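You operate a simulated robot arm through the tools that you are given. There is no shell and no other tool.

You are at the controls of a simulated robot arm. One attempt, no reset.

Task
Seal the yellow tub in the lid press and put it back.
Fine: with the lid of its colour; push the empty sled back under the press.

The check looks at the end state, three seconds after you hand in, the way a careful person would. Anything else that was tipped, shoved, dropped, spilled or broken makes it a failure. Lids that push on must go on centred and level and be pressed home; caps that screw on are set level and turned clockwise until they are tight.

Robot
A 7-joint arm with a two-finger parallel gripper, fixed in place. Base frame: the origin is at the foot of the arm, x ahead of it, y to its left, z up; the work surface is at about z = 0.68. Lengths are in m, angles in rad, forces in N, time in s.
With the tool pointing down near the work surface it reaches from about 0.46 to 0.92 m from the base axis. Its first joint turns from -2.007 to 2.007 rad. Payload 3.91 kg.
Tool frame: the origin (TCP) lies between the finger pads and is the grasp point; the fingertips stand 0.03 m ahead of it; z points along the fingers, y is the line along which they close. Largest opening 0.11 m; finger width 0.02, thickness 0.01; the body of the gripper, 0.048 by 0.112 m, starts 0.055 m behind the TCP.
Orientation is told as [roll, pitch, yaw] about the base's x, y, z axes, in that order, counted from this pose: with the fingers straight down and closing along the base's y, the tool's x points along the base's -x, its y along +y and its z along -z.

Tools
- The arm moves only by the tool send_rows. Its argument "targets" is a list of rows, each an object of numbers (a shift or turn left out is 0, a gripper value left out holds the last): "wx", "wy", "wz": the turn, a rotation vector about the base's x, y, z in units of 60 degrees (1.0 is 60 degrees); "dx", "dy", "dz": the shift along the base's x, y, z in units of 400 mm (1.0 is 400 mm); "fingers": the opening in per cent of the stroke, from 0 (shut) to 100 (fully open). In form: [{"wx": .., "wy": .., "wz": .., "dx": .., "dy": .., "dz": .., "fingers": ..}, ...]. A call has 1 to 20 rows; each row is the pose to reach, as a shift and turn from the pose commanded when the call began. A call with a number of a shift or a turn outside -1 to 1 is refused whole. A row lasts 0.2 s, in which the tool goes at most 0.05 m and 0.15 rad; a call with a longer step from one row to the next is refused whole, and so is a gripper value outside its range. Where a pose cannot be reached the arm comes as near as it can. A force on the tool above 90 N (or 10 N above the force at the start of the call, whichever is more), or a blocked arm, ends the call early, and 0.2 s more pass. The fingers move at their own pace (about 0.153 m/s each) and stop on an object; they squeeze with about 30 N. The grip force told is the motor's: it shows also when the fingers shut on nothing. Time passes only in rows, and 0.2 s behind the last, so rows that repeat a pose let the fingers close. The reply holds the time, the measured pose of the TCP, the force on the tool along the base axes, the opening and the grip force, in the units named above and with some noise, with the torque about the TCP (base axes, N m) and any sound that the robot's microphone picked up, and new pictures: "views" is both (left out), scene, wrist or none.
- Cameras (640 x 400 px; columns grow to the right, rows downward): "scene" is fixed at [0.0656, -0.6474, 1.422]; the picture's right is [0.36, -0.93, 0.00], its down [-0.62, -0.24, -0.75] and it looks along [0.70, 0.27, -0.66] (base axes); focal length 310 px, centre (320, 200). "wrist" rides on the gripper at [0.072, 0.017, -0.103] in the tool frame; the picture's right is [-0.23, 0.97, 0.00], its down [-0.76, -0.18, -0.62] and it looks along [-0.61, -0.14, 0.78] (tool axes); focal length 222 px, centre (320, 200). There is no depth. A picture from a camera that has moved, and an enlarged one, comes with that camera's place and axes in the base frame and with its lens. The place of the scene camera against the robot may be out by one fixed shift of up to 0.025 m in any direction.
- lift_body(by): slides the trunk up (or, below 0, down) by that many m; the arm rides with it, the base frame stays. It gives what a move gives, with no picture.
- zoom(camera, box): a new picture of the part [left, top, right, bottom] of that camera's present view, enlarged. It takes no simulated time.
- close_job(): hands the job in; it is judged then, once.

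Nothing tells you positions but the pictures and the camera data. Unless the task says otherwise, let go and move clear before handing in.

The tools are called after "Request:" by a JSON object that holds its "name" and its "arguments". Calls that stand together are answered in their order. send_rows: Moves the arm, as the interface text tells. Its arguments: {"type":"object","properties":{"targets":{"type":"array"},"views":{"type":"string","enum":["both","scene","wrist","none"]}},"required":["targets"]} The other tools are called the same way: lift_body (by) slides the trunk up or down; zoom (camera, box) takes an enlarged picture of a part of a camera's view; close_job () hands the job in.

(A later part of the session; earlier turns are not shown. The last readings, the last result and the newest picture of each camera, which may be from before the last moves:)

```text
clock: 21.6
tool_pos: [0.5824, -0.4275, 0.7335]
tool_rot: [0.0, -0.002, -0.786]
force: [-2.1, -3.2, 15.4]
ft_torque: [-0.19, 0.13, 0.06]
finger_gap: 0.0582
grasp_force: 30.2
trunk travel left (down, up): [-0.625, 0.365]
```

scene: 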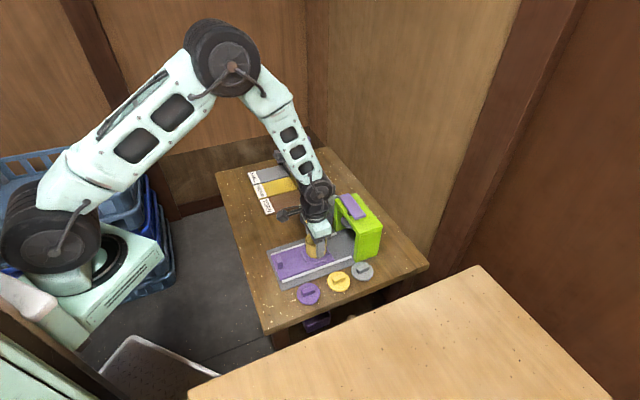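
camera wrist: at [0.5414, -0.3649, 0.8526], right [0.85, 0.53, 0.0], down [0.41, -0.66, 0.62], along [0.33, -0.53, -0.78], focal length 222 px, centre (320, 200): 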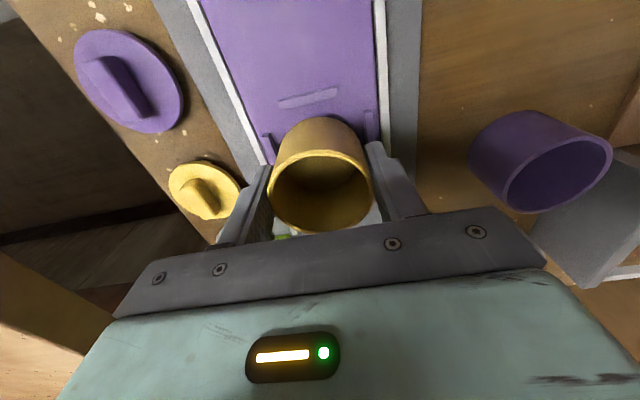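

Contact at 15 N: the tub's base is on the sled. I'll open and rise, then look.

Request:
{"name": "send_rows", "arguments": {"targets": [{"dz": 0.001, "fingers": 60}, {"dz": 0.002, "fingers": 75}, {"dz": 0.002, "fingers": 75}, {"dz": 0.05}, {"dz": 0.13}, {"dz": 0.2}, {"dz": 0.28}, {"dz": 0.28}]}}

Request:
{"name": "zoom", "arguments": {"camera": "wrist", "box": [180, 0, 480, 220]}}

Request:
{"name": "zoom", "arguments": {"camera": "scene", "box": [280, 200, 360, 280]}}

```text
clock: 23.4
tool_pos: [0.585, -0.4262, 0.8443]
tool_rot: [-0.001, 0.002, -0.784]
force: [0.6, 0.5, 0.1]
ft_torque: [0.02, 0.01, 0.01]
finger_gap: 0.0826
grasp_force: 0.0
trunk travel left (down, up): [-0.625, 0.365]
camera wrist: at [0.5444, -0.3634, 0.9482], right [0.85, 0.53, 0.0], down [0.41, -0.66, 0.62], along [0.33, -0.53, -0.78], focal length 222 px, centre (320, 200)
```

scene: 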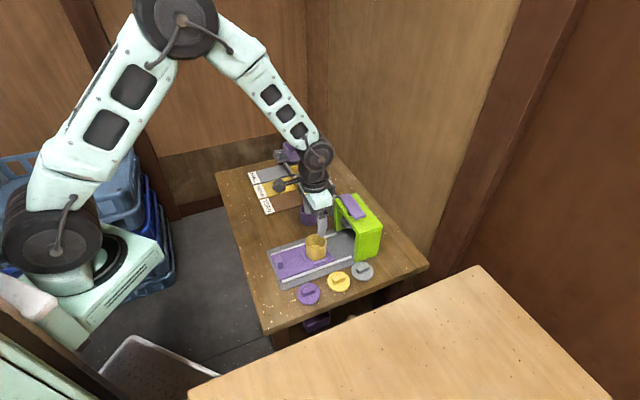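
wrist: 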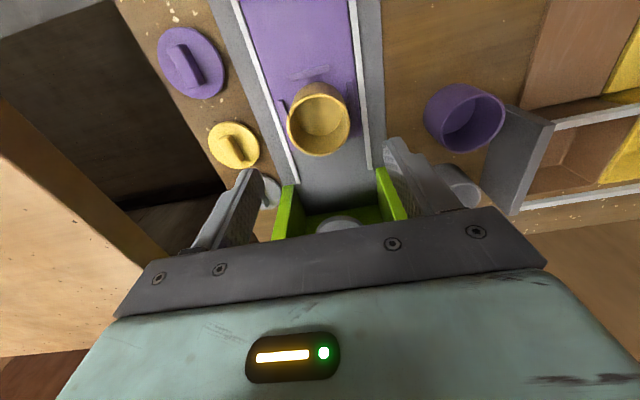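

```text
1.82 times, centred on (330, 110) of wrist
camera zoom: at [0.5444, -0.3634, 0.9482], right [0.85, 0.53, 0.0], down [0.41, -0.66, 0.62], along [0.33, -0.53, -0.78], focal length 404 px, centre (302, 364)
```

zoom: 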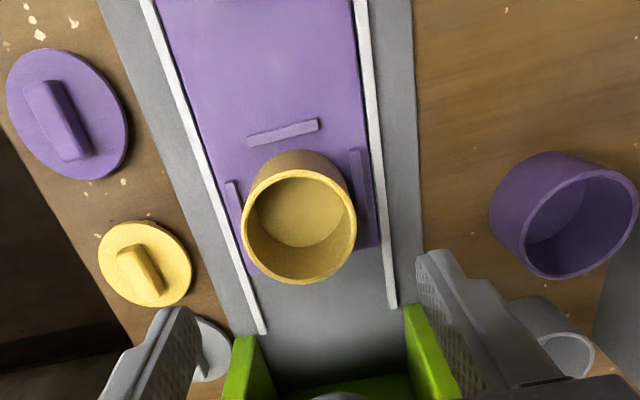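

```text
5.00 times, centred on (320, 240) of scene
camera zoom: at [0.0656, -0.6474, 1.422], right [0.36, -0.93, 0.0], down [-0.62, -0.24, -0.75], along [0.7, 0.27, -0.66], focal length 1550 px, centre (320, 0)
```

zoom: 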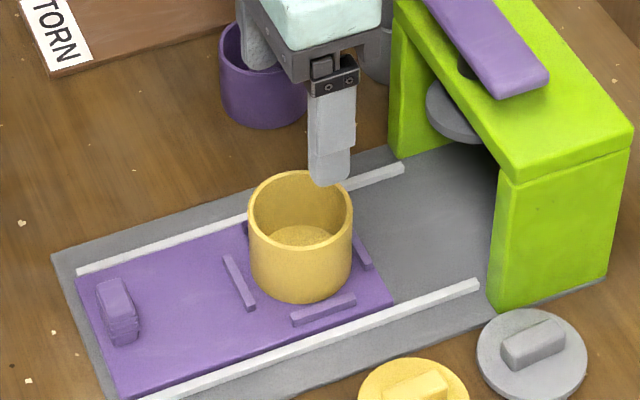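

The tub stands nicely in the nest at about (0.5825, -0.4285). Next is the yellow lid near (0.516, -0.520); I'll hover above it and examine its grip bar.

Request:
{"name": "send_rows", "arguments": {"targets": [{"dx": -0.04, "dy": -0.055, "dz": 0.0, "fingers": 50}, {"dx": -0.09, "dy": -0.12, "dz": 0.0}, {"dx": -0.135, "dy": -0.185, "dz": -0.04}, {"dx": -0.172, "dy": -0.235, "dz": -0.1}, {"dx": -0.172, "dy": -0.235, "dz": -0.1}]}}

Request:
{"name": "zoom", "arguments": {"camera": "wrist", "box": [200, 20, 440, 220]}}

Request:
{"name": "zoom", "arguments": {"camera": "scene", "box": [290, 220, 390, 320]}}

```text
clock: 24.6
tool_pos: [0.5154, -0.523, 0.8031]
tool_rot: [0.0, 0.0, -0.785]
force: [-0.1, -0.3, -0.1]
ft_torque: [0.0, -0.01, -0.03]
finger_gap: 0.055
grasp_force: 0.2
trunk travel left (down, up): [-0.625, 0.365]
camera wrist: at [0.4749, -0.4593, 0.9074], right [0.85, 0.53, 0.0], down [0.41, -0.66, 0.62], along [0.33, -0.53, -0.78], focal length 222 px, centre (320, 200)
```

scene: 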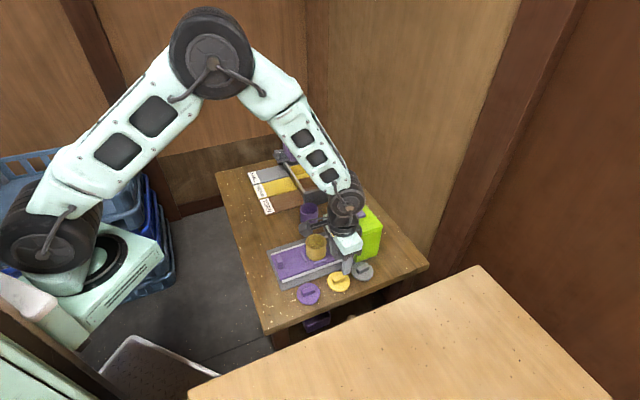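
wrist: 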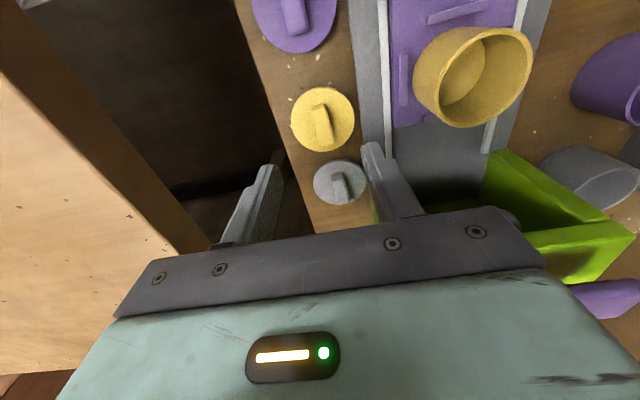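

```text
2.00 times, centred on (320, 120) of wrist
camera zoom: at [0.4749, -0.4593, 0.9074], right [0.85, 0.53, 0.0], down [0.41, -0.66, 0.62], along [0.33, -0.53, -0.78], focal length 444 px, centre (320, 360)
```

zoom: 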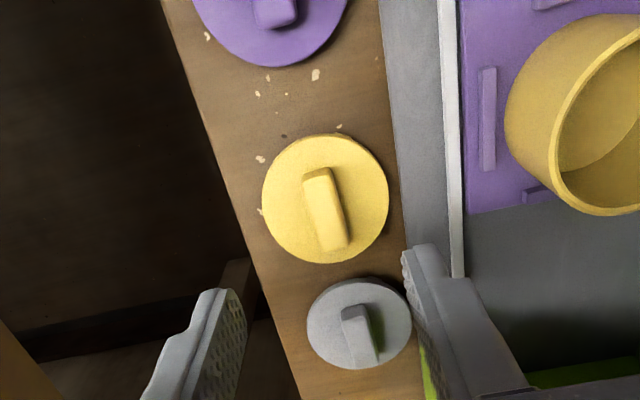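

```text
4.00 times, centred on (340, 270) of scene
camera zoom: at [0.0656, -0.6474, 1.422], right [0.36, -0.93, 0.0], down [-0.62, -0.24, -0.75], along [0.7, 0.27, -0.66], focal length 1240 px, centre (240, -80)
```

zoom: 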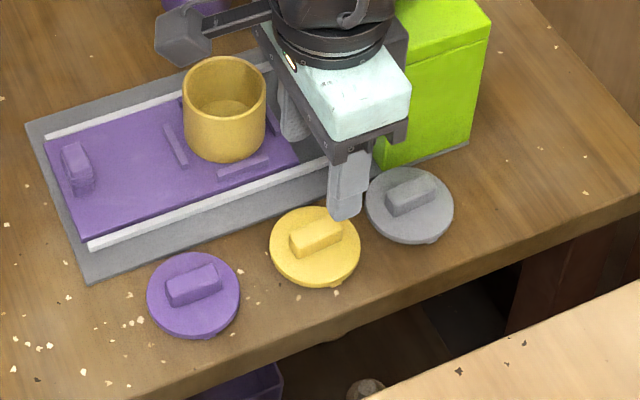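

The yellow lid is centred at (0.516, -0.520), and its bar lies along -44°, which matches the gripper's yaw. I'll descend around the bar.

Request:
{"name": "send_rows", "arguments": {"targets": [{"dx": 0.001, "dy": 0.006, "dz": -0.08, "fingers": 40}, {"dx": 0.001, "dy": 0.006, "dz": -0.15, "fingers": 40}, {"dx": 0.001, "dy": 0.006, "dz": -0.175}, {"dx": 0.001, "dy": 0.006, "dz": -0.175}]}}

Request:
{"name": "zoom", "arguments": {"camera": "wrist", "box": [220, 60, 420, 240]}}

Request:
{"name": "zoom", "arguments": {"camera": "scene", "box": [300, 240, 380, 310]}}

```text
clock: 25.6
tool_pos: [0.5152, -0.5211, 0.7343]
tool_rot: [-0.001, 0.001, -0.785]
force: [0.1, -0.1, 0.2]
ft_torque: [0.02, 0.01, 0.04]
finger_gap: 0.0442
grasp_force: 0.0
trunk travel left (down, up): [-0.625, 0.365]
camera wrist: at [0.4746, -0.4572, 0.8383], right [0.85, 0.53, 0.0], down [0.41, -0.66, 0.62], along [0.33, -0.53, -0.78], focal length 222 px, centre (320, 200)
```

scene: 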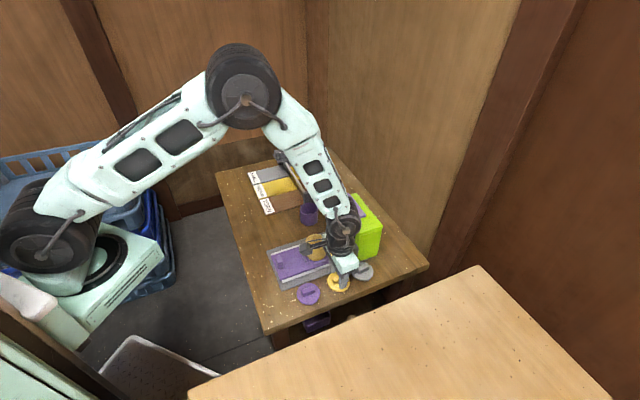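
wrist: 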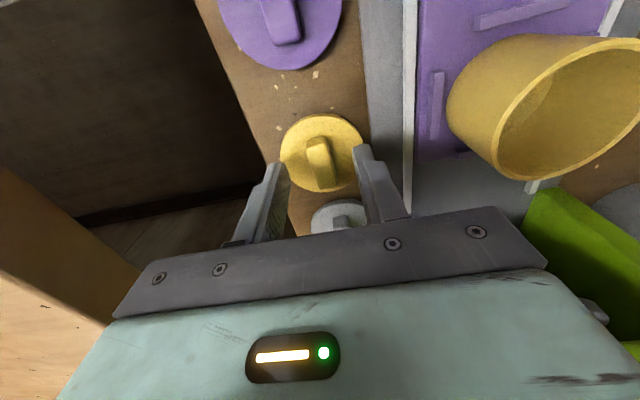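

```text
2.22 times, centred on (320, 150) of wrist
camera zoom: at [0.4746, -0.4572, 0.8383], right [0.85, 0.53, 0.0], down [0.41, -0.66, 0.62], along [0.33, -0.53, -0.78], focal length 494 px, centre (320, 311)
```

zoom: 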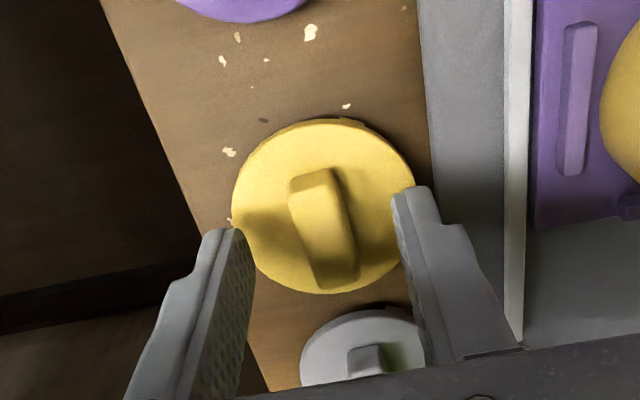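

```text
5.71 times, centred on (340, 275) of scene
camera zoom: at [0.0656, -0.6474, 1.422], right [0.36, -0.93, 0.0], down [-0.62, -0.24, -0.75], along [0.7, 0.27, -0.66], focal length 1771 px, centre (206, -229)
```

zoom: 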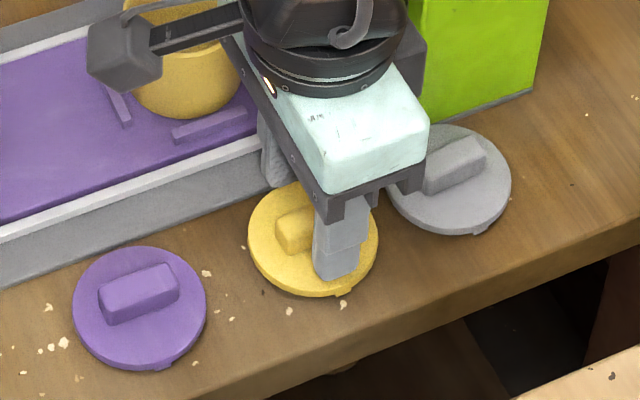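

Request:
{"name": "send_rows", "arguments": {"targets": [{"dz": -0.01}, {"dz": -0.02}, {"dz": -0.027}, {"dz": -0.027}]}}

Request:
{"name": "zoom", "arguments": {"camera": "wrist", "box": [220, 60, 420, 240]}}

Request:
{"name": "zoom", "arguments": {"camera": "scene", "box": [300, 240, 380, 310]}}

```text
clock: 26.6
tool_pos: [0.5146, -0.5192, 0.7253]
tool_rot: [0.0, 0.0, -0.785]
force: [-0.3, 0.0, 0.7]
ft_torque: [0.0, 0.02, 0.01]
finger_gap: 0.0441
grasp_force: 0.0
trunk travel left (down, up): [-0.625, 0.365]
camera wrist: at [0.4743, -0.4565, 0.8289], right [0.85, 0.53, 0.0], down [0.41, -0.66, 0.62], along [0.33, -0.53, -0.78], focal length 222 px, centre (320, 200)
```

scene: 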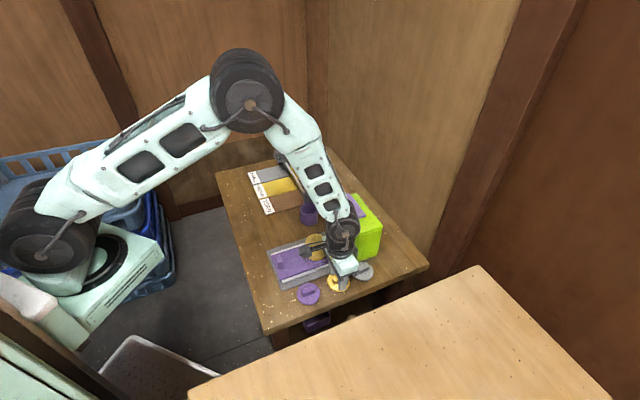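
wrist: 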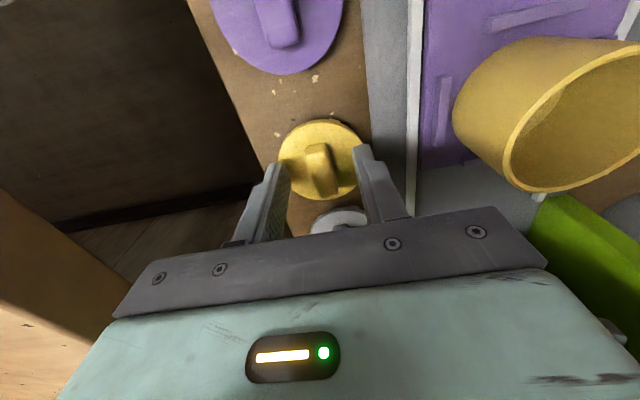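

```text
2.22 times, centred on (320, 150) of wrist
camera zoom: at [0.4743, -0.4565, 0.8289], right [0.85, 0.53, 0.0], down [0.41, -0.66, 0.62], along [0.33, -0.53, -0.78], focal length 494 px, centre (320, 311)
```

zoom: 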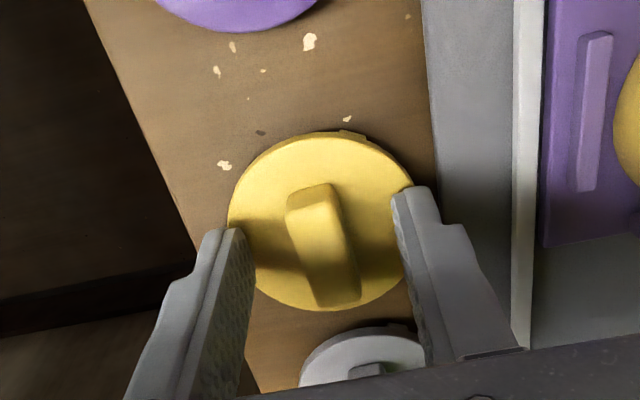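

```text
5.71 times, centred on (340, 275) of scene
camera zoom: at [0.0656, -0.6474, 1.422], right [0.36, -0.93, 0.0], down [-0.62, -0.24, -0.75], along [0.7, 0.27, -0.66], focal length 1771 px, centre (206, -229)
```

zoom: 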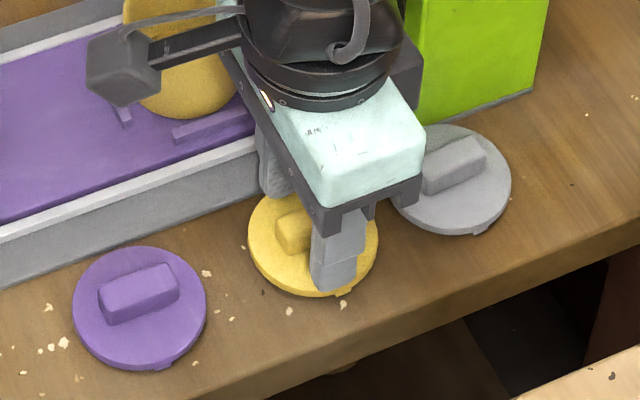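

Request:
{"name": "send_rows", "arguments": {"targets": [{"dz": -0.005}, {"dz": -0.009}, {"dz": -0.009}, {"dz": -0.009, "fingers": 25}, {"dz": -0.009, "fingers": 10}, {"dz": -0.009, "fingers": 0}, {"dz": -0.009, "fingers": 0}]}}

Request:
{"name": "zoom", "arguments": {"camera": "wrist", "box": [220, 60, 420, 240]}}

Request:
{"name": "zoom", "arguments": {"camera": "scene", "box": [300, 240, 380, 310]}}

```text
clock: 28.2
tool_pos: [0.5156, -0.5201, 0.7211]
tool_rot: [-0.002, 0.001, -0.784]
force: [1.4, 0.8, 7.7]
ft_torque: [0.01, -0.05, -0.02]
finger_gap: 0.0134
grasp_force: 30.2
trunk travel left (down, up): [-0.625, 0.365]
camera wrist: at [0.4745, -0.4564, 0.8256], right [0.85, 0.53, 0.0], down [0.41, -0.66, 0.62], along [0.33, -0.53, -0.78], focal length 222 px, centre (320, 200)
```

scene: 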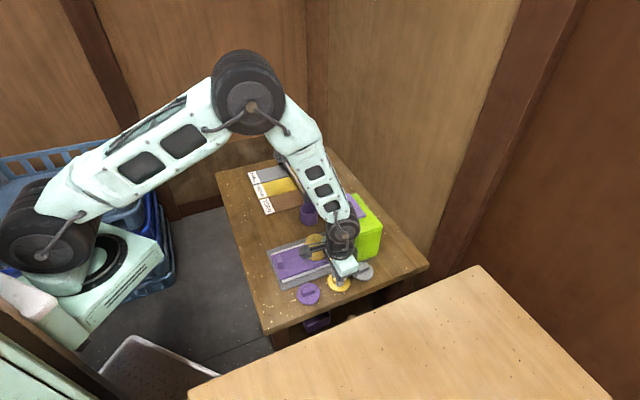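
wrist: 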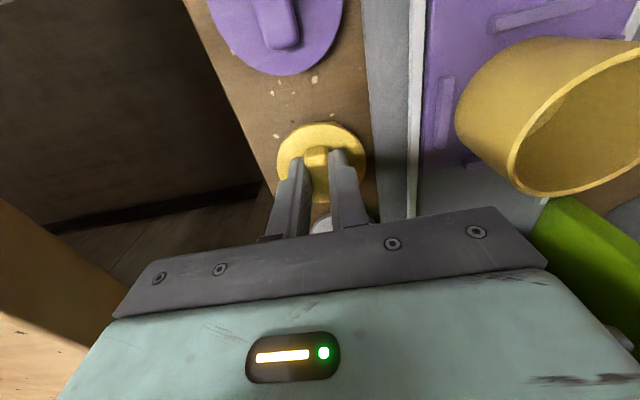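

```text
2.22 times, centred on (320, 150) of wrist
camera zoom: at [0.4745, -0.4564, 0.8256], right [0.85, 0.53, 0.0], down [0.41, -0.66, 0.62], along [0.33, -0.53, -0.78], focal length 494 px, centre (320, 311)
```

zoom: 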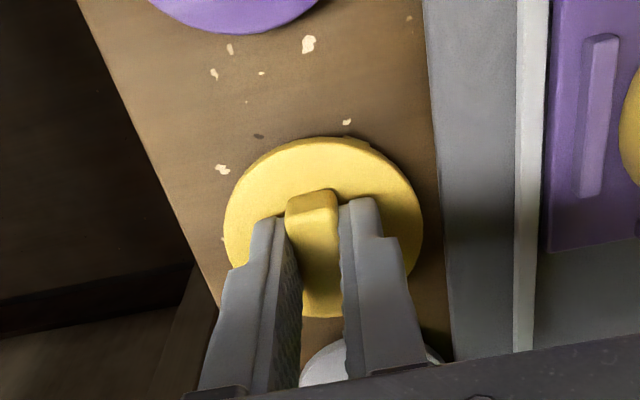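

```text
5.71 times, centred on (340, 275) of scene
camera zoom: at [0.0656, -0.6474, 1.422], right [0.36, -0.93, 0.0], down [-0.62, -0.24, -0.75], along [0.7, 0.27, -0.66], focal length 1771 px, centre (206, -229)
```

zoom: 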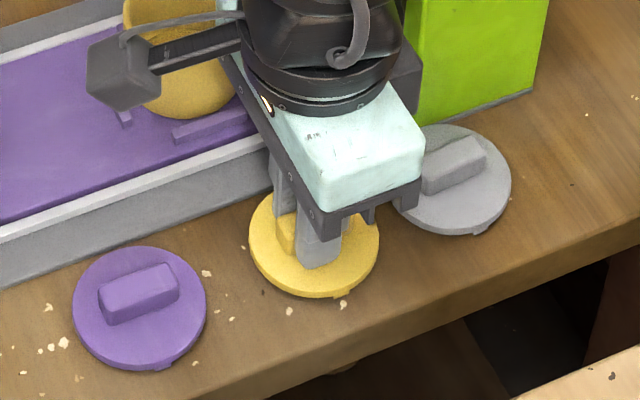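

I've got the yellow lid's bar (gap 0.013 m), and the lid is centred on the TCP. I'll lift slowly and carry it over the tub.

Request:
{"name": "send_rows", "arguments": {"targets": [{"dz": 0.01}, {"dz": 0.025}, {"dz": 0.05}, {"dz": 0.08}, {"dz": 0.115}, {"dz": 0.15}, {"dz": 0.185}, {"dz": 0.22}, {"dz": 0.24}, {"dz": 0.24}]}}

Request:
{"name": "zoom", "arguments": {"camera": "wrist", "box": [220, 60, 420, 240]}}

Request:
{"name": "zoom", "arguments": {"camera": "scene", "box": [300, 220, 380, 310]}}

```text
clock: 30.4
tool_pos: [0.5156, -0.5181, 0.8175]
tool_rot: [-0.001, 0.0, -0.784]
force: [0.3, -0.3, -0.3]
ft_torque: [0.01, 0.05, 0.02]
finger_gap: 0.0132
grasp_force: 30.4
trunk travel left (down, up): [-0.625, 0.365]
camera wrist: at [0.4745, -0.4555, 0.9219], right [0.85, 0.53, 0.0], down [0.41, -0.66, 0.62], along [0.33, -0.53, -0.78], focal length 222 px, centre (320, 200)
```

scene: 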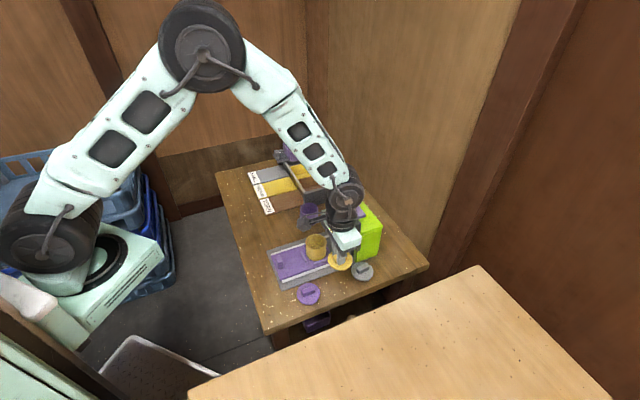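
wrist: 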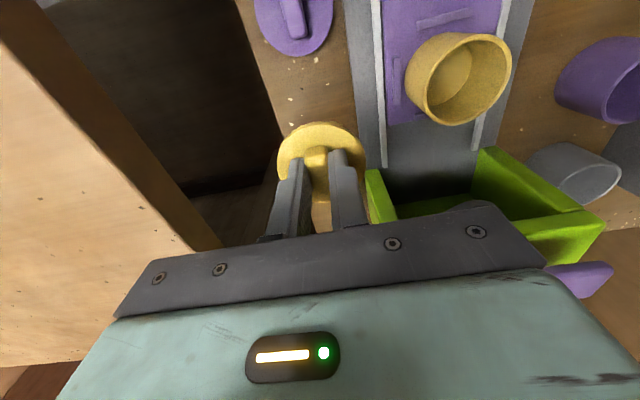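

```text
2.22 times, centred on (320, 150) of wrist
camera zoom: at [0.4745, -0.4555, 0.9219], right [0.85, 0.53, 0.0], down [0.41, -0.66, 0.62], along [0.33, -0.53, -0.78], focal length 494 px, centre (320, 311)
```

zoom: 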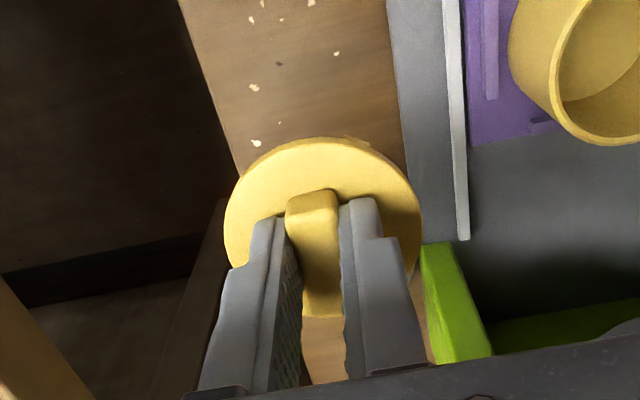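

```text
4.44 times, centred on (340, 265) of scene
camera zoom: at [0.0656, -0.6474, 1.422], right [0.36, -0.93, 0.0], down [-0.62, -0.24, -0.75], along [0.7, 0.27, -0.66], focal length 1378 px, centre (231, -89)
```

zoom: 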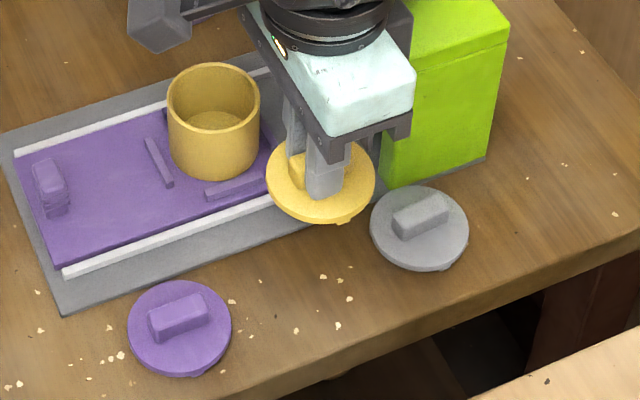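

Request:
{"name": "send_rows", "arguments": {"targets": [{"dx": 0.013, "dy": 0.018}, {"dx": 0.04, "dy": 0.055}, {"dx": 0.07, "dy": 0.096}, {"dx": 0.1, "dy": 0.137}, {"dx": 0.13, "dy": 0.178}, {"dx": 0.153, "dy": 0.21}, {"dx": 0.165, "dy": 0.2265}, {"dx": 0.165, "dy": 0.2265}, {"dx": 0.165, "dy": 0.2265}]}}

Request:
{"name": "zoom", "arguments": {"camera": "wrist", "box": [220, 60, 420, 240]}}

Request:
{"name": "zoom", "arguments": {"camera": "scene", "box": [270, 200, 370, 290]}}

```text
clock: 32.4
tool_pos: [0.5807, -0.4294, 0.8171]
tool_rot: [0.002, 0.0, -0.785]
force: [0.3, 0.3, 0.0]
ft_torque: [0.0, 0.01, 0.05]
finger_gap: 0.0133
grasp_force: 29.9
trunk travel left (down, up): [-0.625, 0.365]
camera wrist: at [0.5395, -0.3655, 0.9202], right [0.85, 0.53, 0.0], down [0.41, -0.66, 0.62], along [0.33, -0.53, -0.78], focal length 222 px, centre (320, 200)
```

scene: 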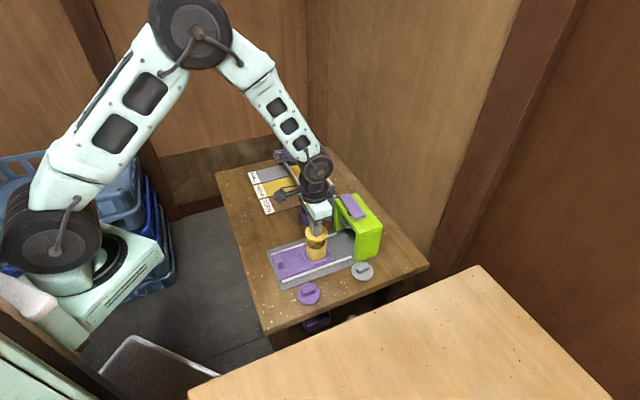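
wrist: 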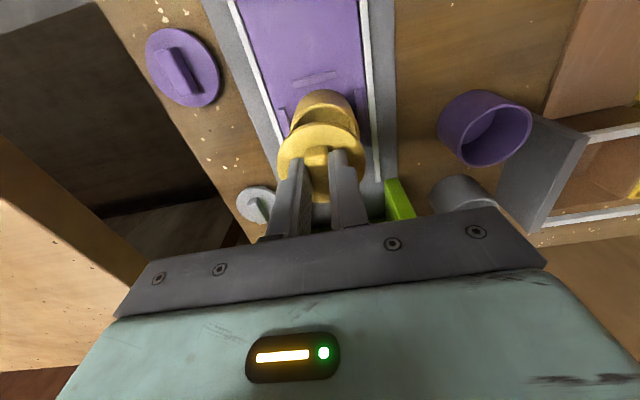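

```text
2.22 times, centred on (320, 150) of wrist
camera zoom: at [0.5395, -0.3655, 0.9202], right [0.85, 0.53, 0.0], down [0.41, -0.66, 0.62], along [0.33, -0.53, -0.78], focal length 494 px, centre (320, 311)
```

zoom: 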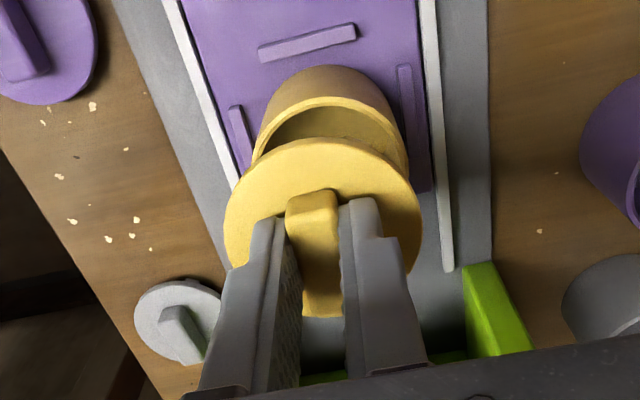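

```text
4.44 times, centred on (320, 245) of scene
camera zoom: at [0.0656, -0.6474, 1.422], right [0.36, -0.93, 0.0], down [-0.62, -0.24, -0.75], along [0.7, 0.27, -0.66], focal length 1378 px, centre (320, 0)
```

zoom: 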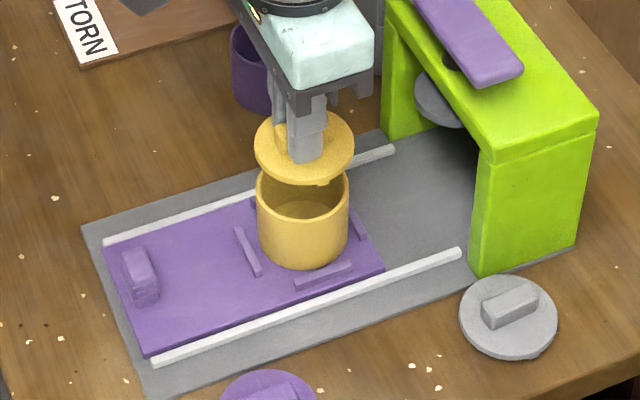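

The lid hovers over the tub. I'll zoom closer to fine-measure the lid's centring against the tub from both cameras.

Request:
{"name": "zoom", "arguments": {"camera": "scene", "box": [295, 220, 340, 265]}}

Request:
{"name": "zoom", "arguments": {"camera": "wrist", "box": [265, 80, 375, 190]}}

```text
8.89 times, centred on (318, 242) of scene
camera zoom: at [0.0656, -0.6474, 1.422], right [0.36, -0.93, 0.0], down [-0.62, -0.24, -0.75], along [0.7, 0.27, -0.66], focal length 2755 px, centre (342, -178)
```

zoom: 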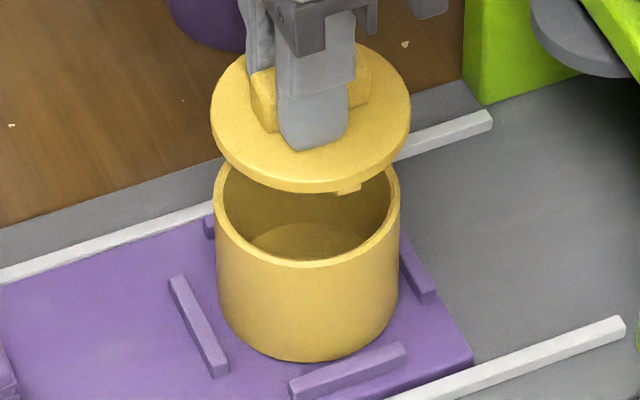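

```text
3.64 times, centred on (320, 135) of wrist
camera zoom: at [0.5395, -0.3655, 0.9202], right [0.85, 0.53, 0.0], down [0.41, -0.66, 0.62], along [0.33, -0.53, -0.78], focal length 808 px, centre (320, 436)
```

zoom: 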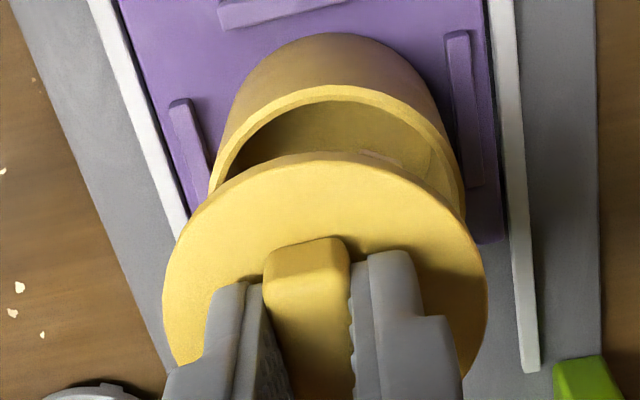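

Request:
{"name": "send_rows", "arguments": {"targets": [{"dx": 0.0048, "dy": 0.003, "dz": -0.03}, {"dx": 0.0048, "dy": 0.003, "dz": -0.06}, {"dx": 0.0048, "dy": 0.003, "dz": -0.082}, {"dx": 0.0048, "dy": 0.003, "dz": -0.082}]}}

Request:
{"name": "zoom", "arguments": {"camera": "scene", "box": [295, 220, 340, 265]}}

Request:
{"name": "zoom", "arguments": {"camera": "wrist", "box": [265, 80, 375, 190]}}

```text
clock: 33.4
tool_pos: [0.5827, -0.4286, 0.7845]
tool_rot: [-0.001, 0.0, -0.787]
force: [0.6, 0.0, -0.2]
ft_torque: [-0.01, 0.0, 0.01]
finger_gap: 0.0136
grasp_force: 29.4
trunk travel left (down, up): [-0.625, 0.365]
camera wrist: at [0.5414, -0.3651, 0.889], right [0.85, 0.53, 0.0], down [0.41, -0.66, 0.62], along [0.33, -0.53, -0.78], focal length 222 px, centre (320, 200)
```

scene: 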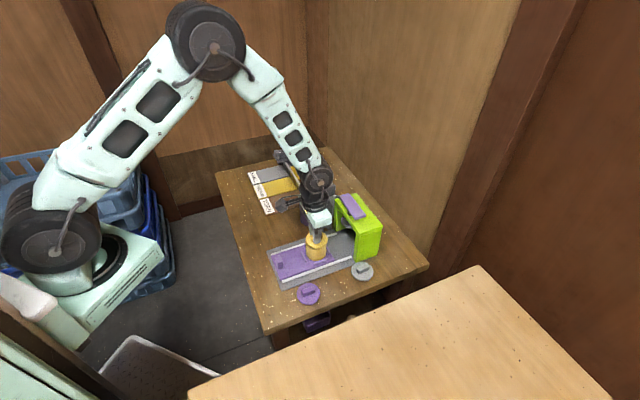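
wrist: 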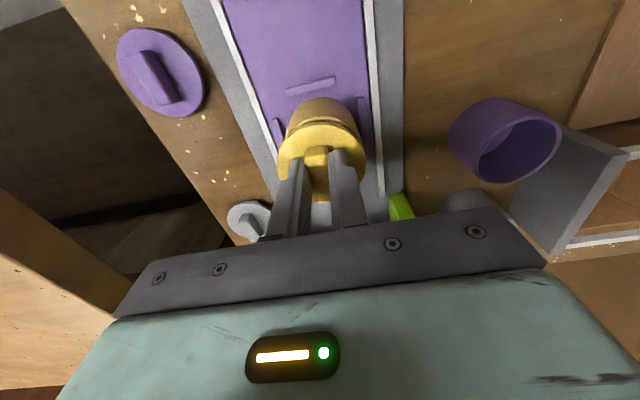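

```text
8.89 times, centred on (318, 242) of scene
camera zoom: at [0.0656, -0.6474, 1.422], right [0.36, -0.93, 0.0], down [-0.62, -0.24, -0.75], along [0.7, 0.27, -0.66], focal length 2755 px, centre (342, -178)
```

zoom: 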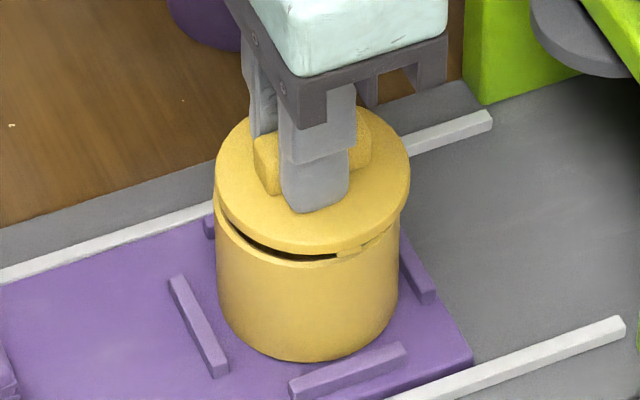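

```text
3.64 times, centred on (320, 135) of wrist
camera zoom: at [0.5414, -0.3651, 0.889], right [0.85, 0.53, 0.0], down [0.41, -0.66, 0.62], along [0.33, -0.53, -0.78], focal length 808 px, centre (320, 436)
```

zoom: 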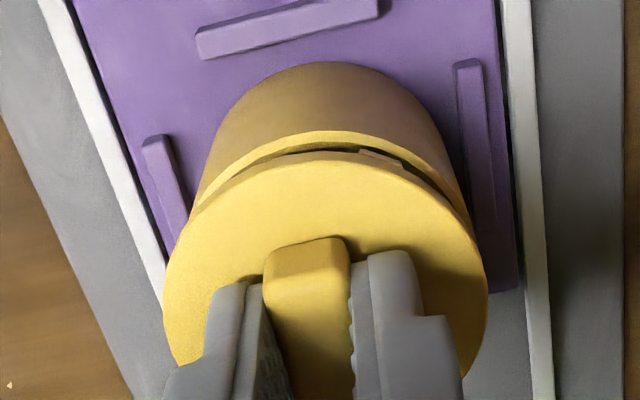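

Request:
{"name": "zoom", "arguments": {"camera": "wrist", "box": [275, 90, 370, 150]}}

Request:
{"name": "zoom", "arguments": {"camera": "scene", "box": [300, 228, 330, 263]}}

```text
6.67 times, centred on (322, 120) of wrist
camera zoom: at [0.5414, -0.3651, 0.889], right [0.85, 0.53, 0.0], down [0.41, -0.66, 0.62], along [0.33, -0.53, -0.78], focal length 1481 px, centre (303, 733)
```

zoom: 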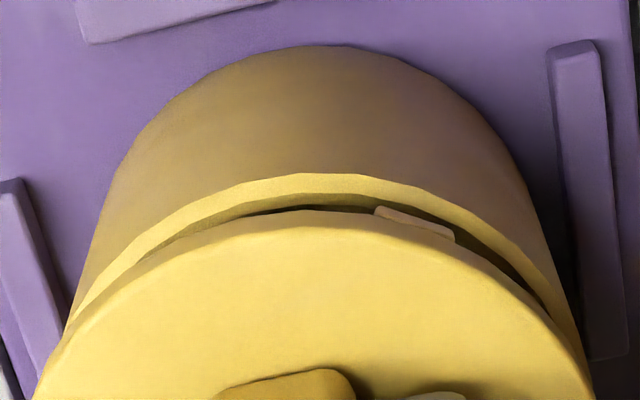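

```text
11.43 times, centred on (315, 246) of scene
camera zoom: at [0.0656, -0.6474, 1.422], right [0.36, -0.93, 0.0], down [-0.62, -0.24, -0.75], along [0.7, 0.27, -0.66], focal length 3542 px, centre (377, -320)
```

zoom: 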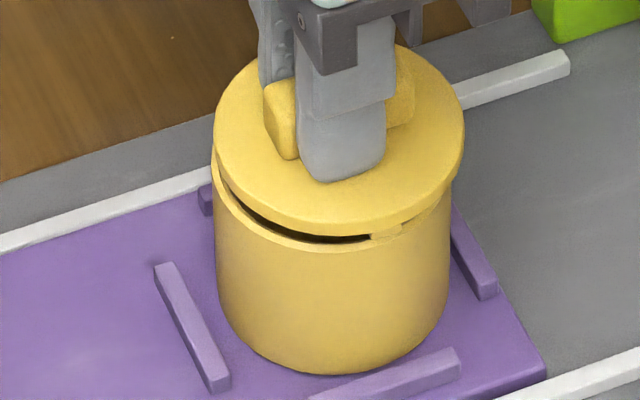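

Request:
{"name": "send_rows", "arguments": {"targets": [{"dx": 0.0023, "dy": 0.0048}, {"dx": 0.0023, "dy": 0.0048}], "views": "none"}}

Request:
{"name": "zoom", "arguments": {"camera": "wrist", "box": [275, 90, 370, 150]}}

Request:
{"name": "zoom", "arguments": {"camera": "scene", "box": [300, 228, 330, 263]}}

Request:
{"name": "zoom", "arguments": {"camera": "wrist", "box": [265, 80, 375, 190]}}

```text
clock: 34.0
tool_pos: [0.5843, -0.4257, 0.7856]
tool_rot: [0.0, 0.0, -0.785]
force: [0.5, 1.1, 0.1]
ft_torque: [0.0, -0.02, 0.01]
finger_gap: 0.0131
grasp_force: 29.9
trunk travel left (down, up): [-0.625, 0.365]
```

```text
6.67 times, centred on (322, 120) of wrist
camera zoom: at [0.5428, -0.3627, 0.8889], right [0.85, 0.53, 0.0], down [0.41, -0.66, 0.62], along [0.33, -0.53, -0.78], focal length 1481 px, centre (303, 733)
```

zoom: 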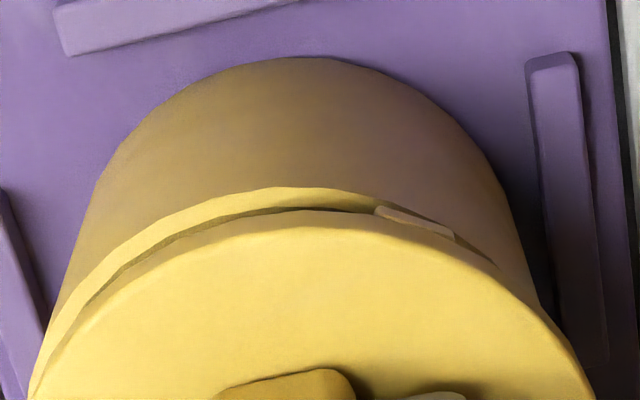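

```text
11.43 times, centred on (315, 246) of scene
camera zoom: at [0.0656, -0.6474, 1.422], right [0.36, -0.93, 0.0], down [-0.62, -0.24, -0.75], along [0.7, 0.27, -0.66], focal length 3542 px, centre (377, -320)
```

zoom: 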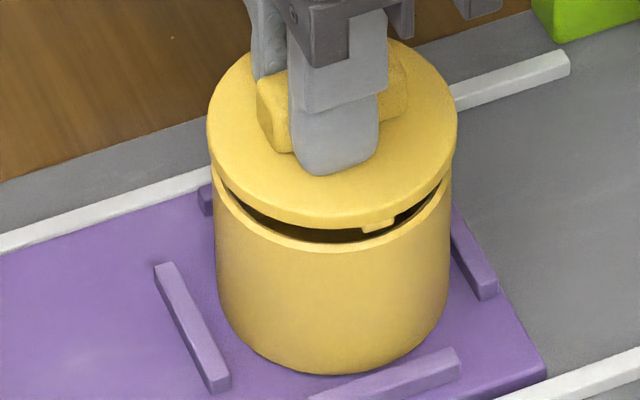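

```text
3.64 times, centred on (320, 135) of wrist
camera zoom: at [0.5428, -0.3627, 0.8889], right [0.85, 0.53, 0.0], down [0.41, -0.66, 0.62], along [0.33, -0.53, -0.78], focal length 808 px, centre (320, 436)
```

zoom: 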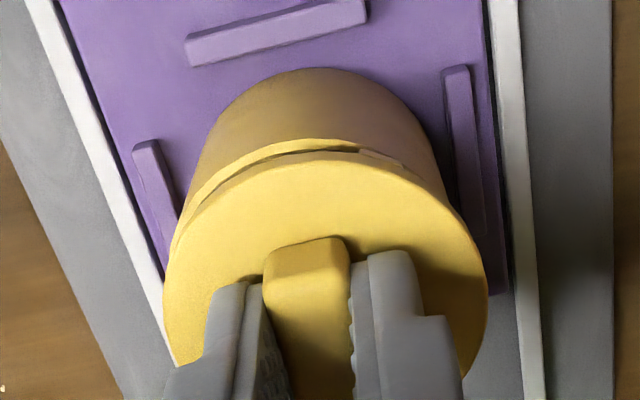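

The scene view now shows the lid centred along the sled, with about a 1 mm correction left across it. I'll apply that and lower until light contact.

Request:
{"name": "send_rows", "arguments": {"targets": [{"dx": -0.002, "dy": -0.0012}, {"dx": -0.002, "dy": -0.0012, "dz": -0.008}, {"dx": -0.002, "dy": -0.0012, "dz": -0.014}, {"dx": -0.002, "dy": -0.0012, "dz": -0.014}], "views": "none"}}

Request:
{"name": "zoom", "arguments": {"camera": "wrist", "box": [275, 90, 370, 150]}}

Request:
{"name": "zoom", "arguments": {"camera": "scene", "box": [300, 228, 330, 263]}}

```text
clock: 35.0
tool_pos: [0.5848, -0.4273, 0.7798]
tool_rot: [-0.001, -0.001, -0.785]
force: [0.1, 0.3, -0.3]
ft_torque: [0.0, -0.01, 0.01]
finger_gap: 0.0132
grasp_force: 30.0
trunk travel left (down, up): [-0.625, 0.365]
```

```text
6.67 times, centred on (322, 120) of wrist
camera zoom: at [0.5424, -0.3631, 0.884], right [0.85, 0.53, 0.0], down [0.41, -0.66, 0.62], along [0.33, -0.53, -0.78], focal length 1481 px, centre (303, 733)
```

zoom: 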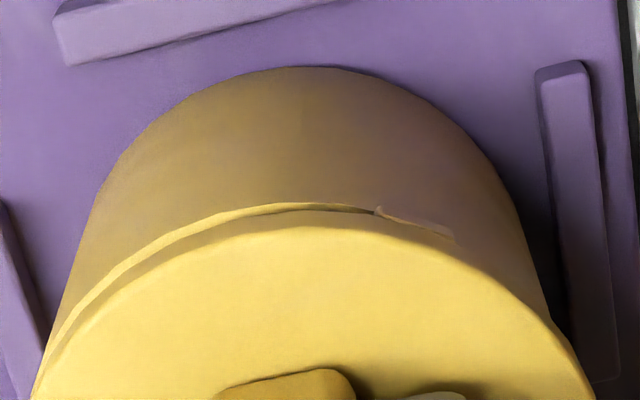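

```text
11.43 times, centred on (315, 246) of scene
camera zoom: at [0.0656, -0.6474, 1.422], right [0.36, -0.93, 0.0], down [-0.62, -0.24, -0.75], along [0.7, 0.27, -0.66], focal length 3542 px, centre (377, -320)
```

zoom: 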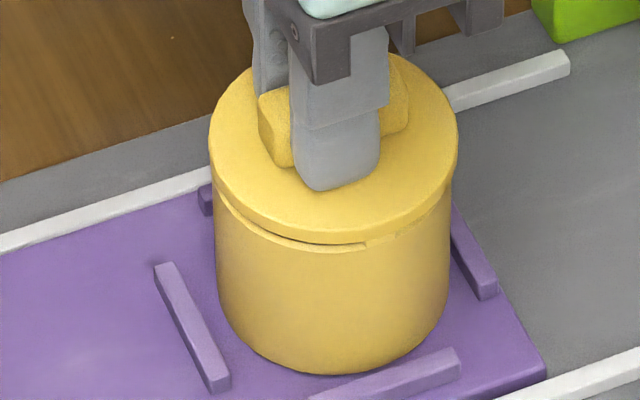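

Request:
{"name": "send_rows", "arguments": {"targets": [{"dx": -0.0018, "dy": -0.001}, {"dx": -0.0018, "dy": -0.001, "dz": -0.004}, {"dx": -0.0018, "dy": -0.001, "dz": -0.007}, {"dx": -0.0018, "dy": -0.001, "dz": -0.007}], "views": "none"}}

Request:
{"name": "zoom", "arguments": {"camera": "wrist", "box": [275, 90, 370, 150]}}

Request:
{"name": "zoom", "arguments": {"camera": "scene", "box": [300, 228, 330, 263]}}

```text
clock: 36.0
tool_pos: [0.583, -0.4264, 0.7788]
tool_rot: [0.0, -0.005, -0.785]
force: [2.1, 1.4, 40.1]
ft_torque: [0.07, -0.03, -0.02]
finger_gap: 0.0132
grasp_force: 29.5
trunk travel left (down, up): [-0.625, 0.365]
```

```text
6.67 times, centred on (322, 120) of wrist
camera zoom: at [0.5414, -0.3632, 0.8824], right [0.85, 0.53, 0.0], down [0.41, -0.66, 0.63], along [0.33, -0.53, -0.78], focal length 1481 px, centre (303, 733)
```

zoom: 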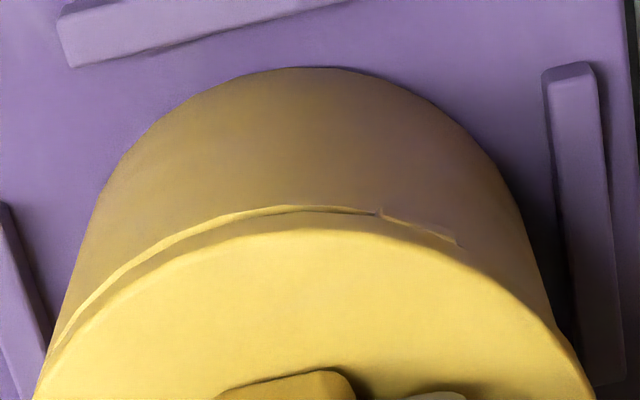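

```text
11.43 times, centred on (315, 246) of scene
camera zoom: at [0.0656, -0.6474, 1.422], right [0.36, -0.93, 0.0], down [-0.62, -0.24, -0.75], along [0.7, 0.27, -0.66], focal length 3542 px, centre (377, -320)
```

zoom: 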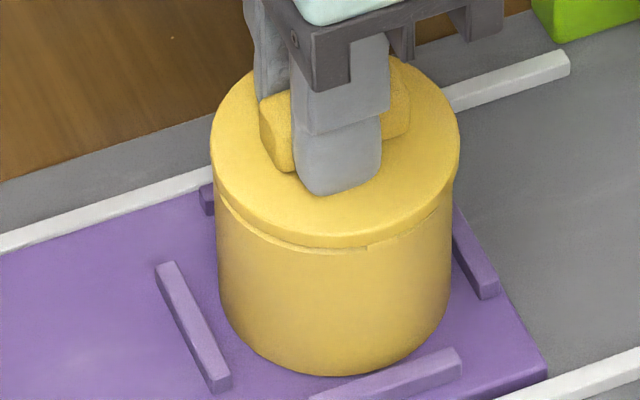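

The lid rests on the rim with a centred contact (almost no torque). I'll relax the push a bit, release, rise and inspect.

Request:
{"name": "send_rows", "arguments": {"targets": [{"dz": 0.002}, {"dz": 0.002, "fingers": 15}, {"dz": 0.002, "fingers": 30}, {"dz": 0.002, "fingers": 40}, {"dz": 0.02}, {"dz": 0.08}, {"dz": 0.16}, {"dz": 0.22}, {"dz": 0.22}]}}

Request:
{"name": "zoom", "arguments": {"camera": "wrist", "box": [230, 40, 420, 170]}}

Request:
{"name": "zoom", "arguments": {"camera": "scene", "box": [300, 225, 335, 265]}}

```text
clock: 38.0
tool_pos: [0.5805, -0.4254, 0.8633]
tool_rot: [0.0, 0.003, -0.786]
force: [-0.5, -0.9, -0.6]
ft_torque: [0.0, -0.04, 0.01]
finger_gap: 0.0438
grasp_force: 0.0
trunk travel left (down, up): [-0.625, 0.365]
camera wrist: at [0.5403, -0.3623, 0.9671], right [0.85, 0.53, 0.0], down [0.41, -0.66, 0.62], along [0.33, -0.53, -0.78], focal length 222 px, centre (320, 200)
```

scene: 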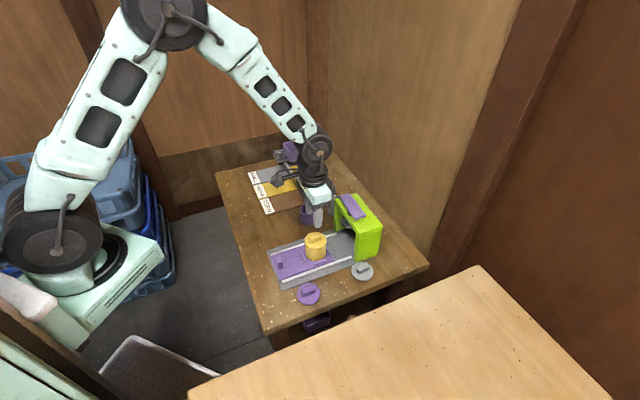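
wrist: 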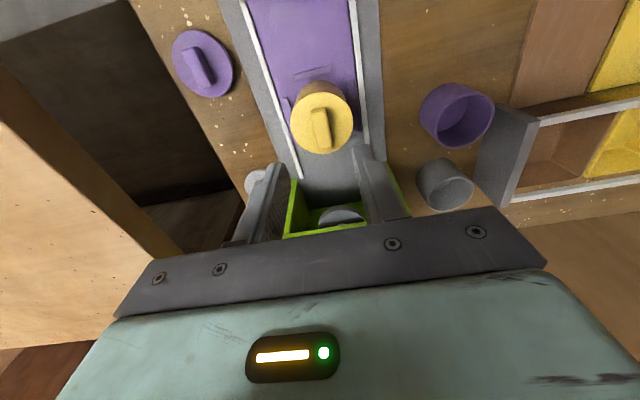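

```text
3.08 times, centred on (325, 105) of wrist
camera zoom: at [0.5403, -0.3623, 0.9671], right [0.85, 0.53, 0.0], down [0.41, -0.66, 0.62], along [0.33, -0.53, -0.78], focal length 684 px, centre (305, 492)
```

zoom: 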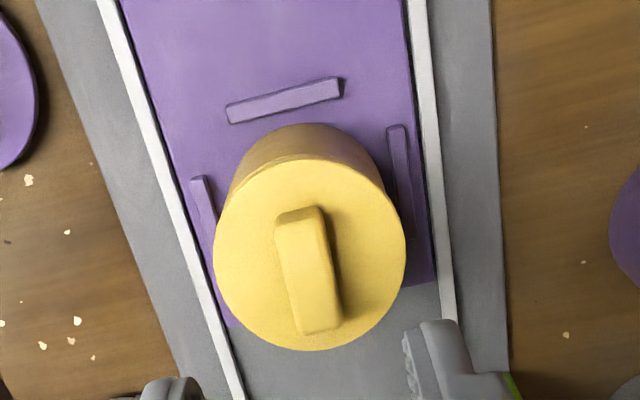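

```text
10.00 times, centred on (318, 245) of scene
camera zoom: at [0.0656, -0.6474, 1.422], right [0.36, -0.93, 0.0], down [-0.62, -0.24, -0.75], along [0.7, 0.27, -0.66], focal length 3100 px, centre (345, -250)
```

zoom: 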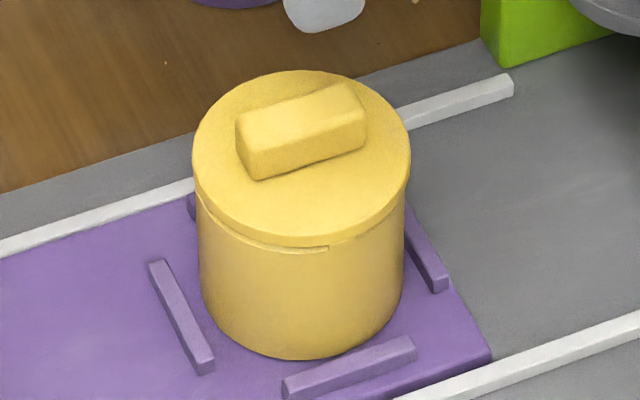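

The lid sits level and centred on the tub. Next is the sled's knob; I'll hover over it and inspect its shape.

Request:
{"name": "send_rows", "arguments": {"targets": [{"dx": -0.05, "dy": 0.048}, {"dx": -0.12, "dy": 0.115}, {"dx": -0.194, "dy": 0.1885, "dz": -0.04, "fingers": 60}, {"dx": -0.194, "dy": 0.1885, "dz": -0.11}, {"dx": -0.194, "dy": 0.1885, "dz": -0.11}]}}

Request:
{"name": "zoom", "arguments": {"camera": "wrist", "box": [220, 20, 420, 200]}}

Request:
{"name": "zoom", "arguments": {"camera": "scene", "box": [260, 220, 340, 300]}}

```text
clock: 39.2
tool_pos: [0.5035, -0.3505, 0.8215]
tool_rot: [0.001, 0.0, -0.785]
force: [0.3, 0.1, 0.4]
ft_torque: [0.01, 0.0, 0.02]
finger_gap: 0.0663
grasp_force: 0.0
trunk travel left (down, up): [-0.625, 0.365]
camera wrist: at [0.4619, -0.2873, 0.9253], right [0.85, 0.53, 0.0], down [0.41, -0.66, 0.62], along [0.33, -0.53, -0.78], focal length 222 px, centre (320, 200)
```

scene: 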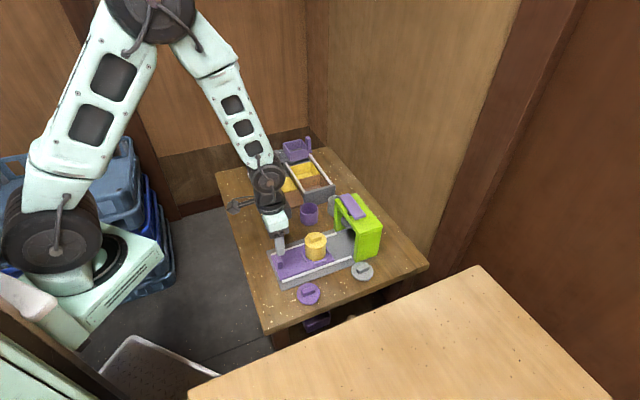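
wrist: 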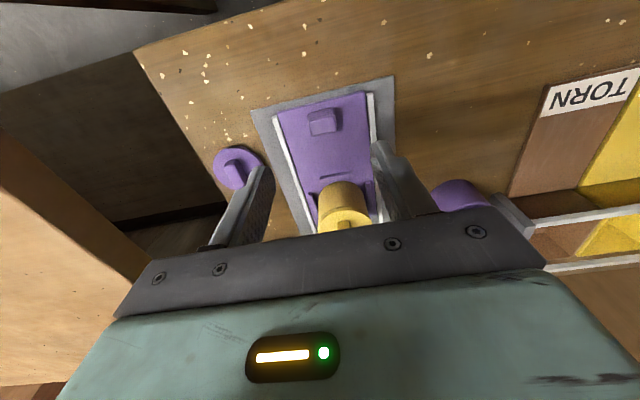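

```text
2.22 times, centred on (320, 110) of wrist
camera zoom: at [0.4619, -0.2873, 0.9253], right [0.85, 0.53, 0.0], down [0.41, -0.66, 0.62], along [0.33, -0.53, -0.78], focal length 494 px, centre (320, 400)
```

zoom: 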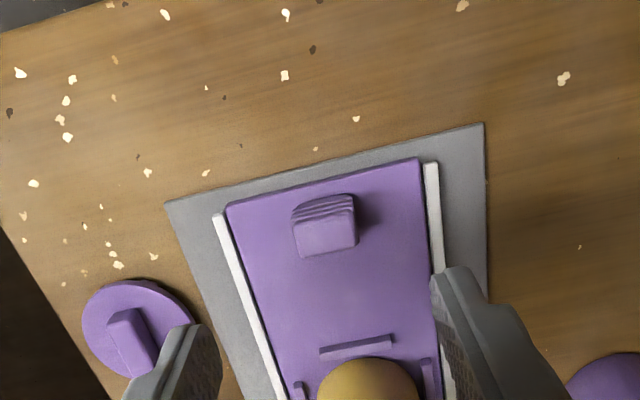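

```text
5.00 times, centred on (300, 260) of scene
camera zoom: at [0.0656, -0.6474, 1.422], right [0.36, -0.93, 0.0], down [-0.62, -0.24, -0.75], along [0.7, 0.27, -0.66], focal length 1550 px, centre (420, -100)
```

zoom: 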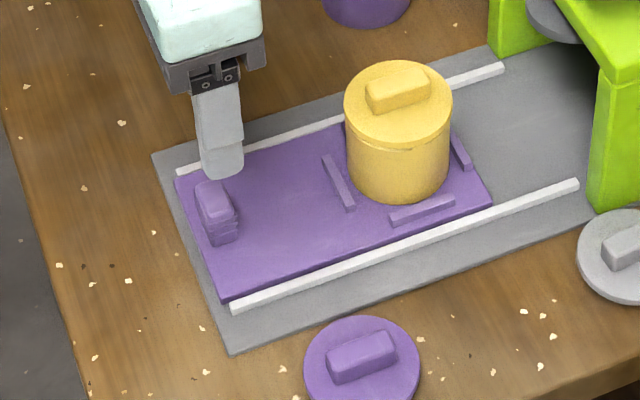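

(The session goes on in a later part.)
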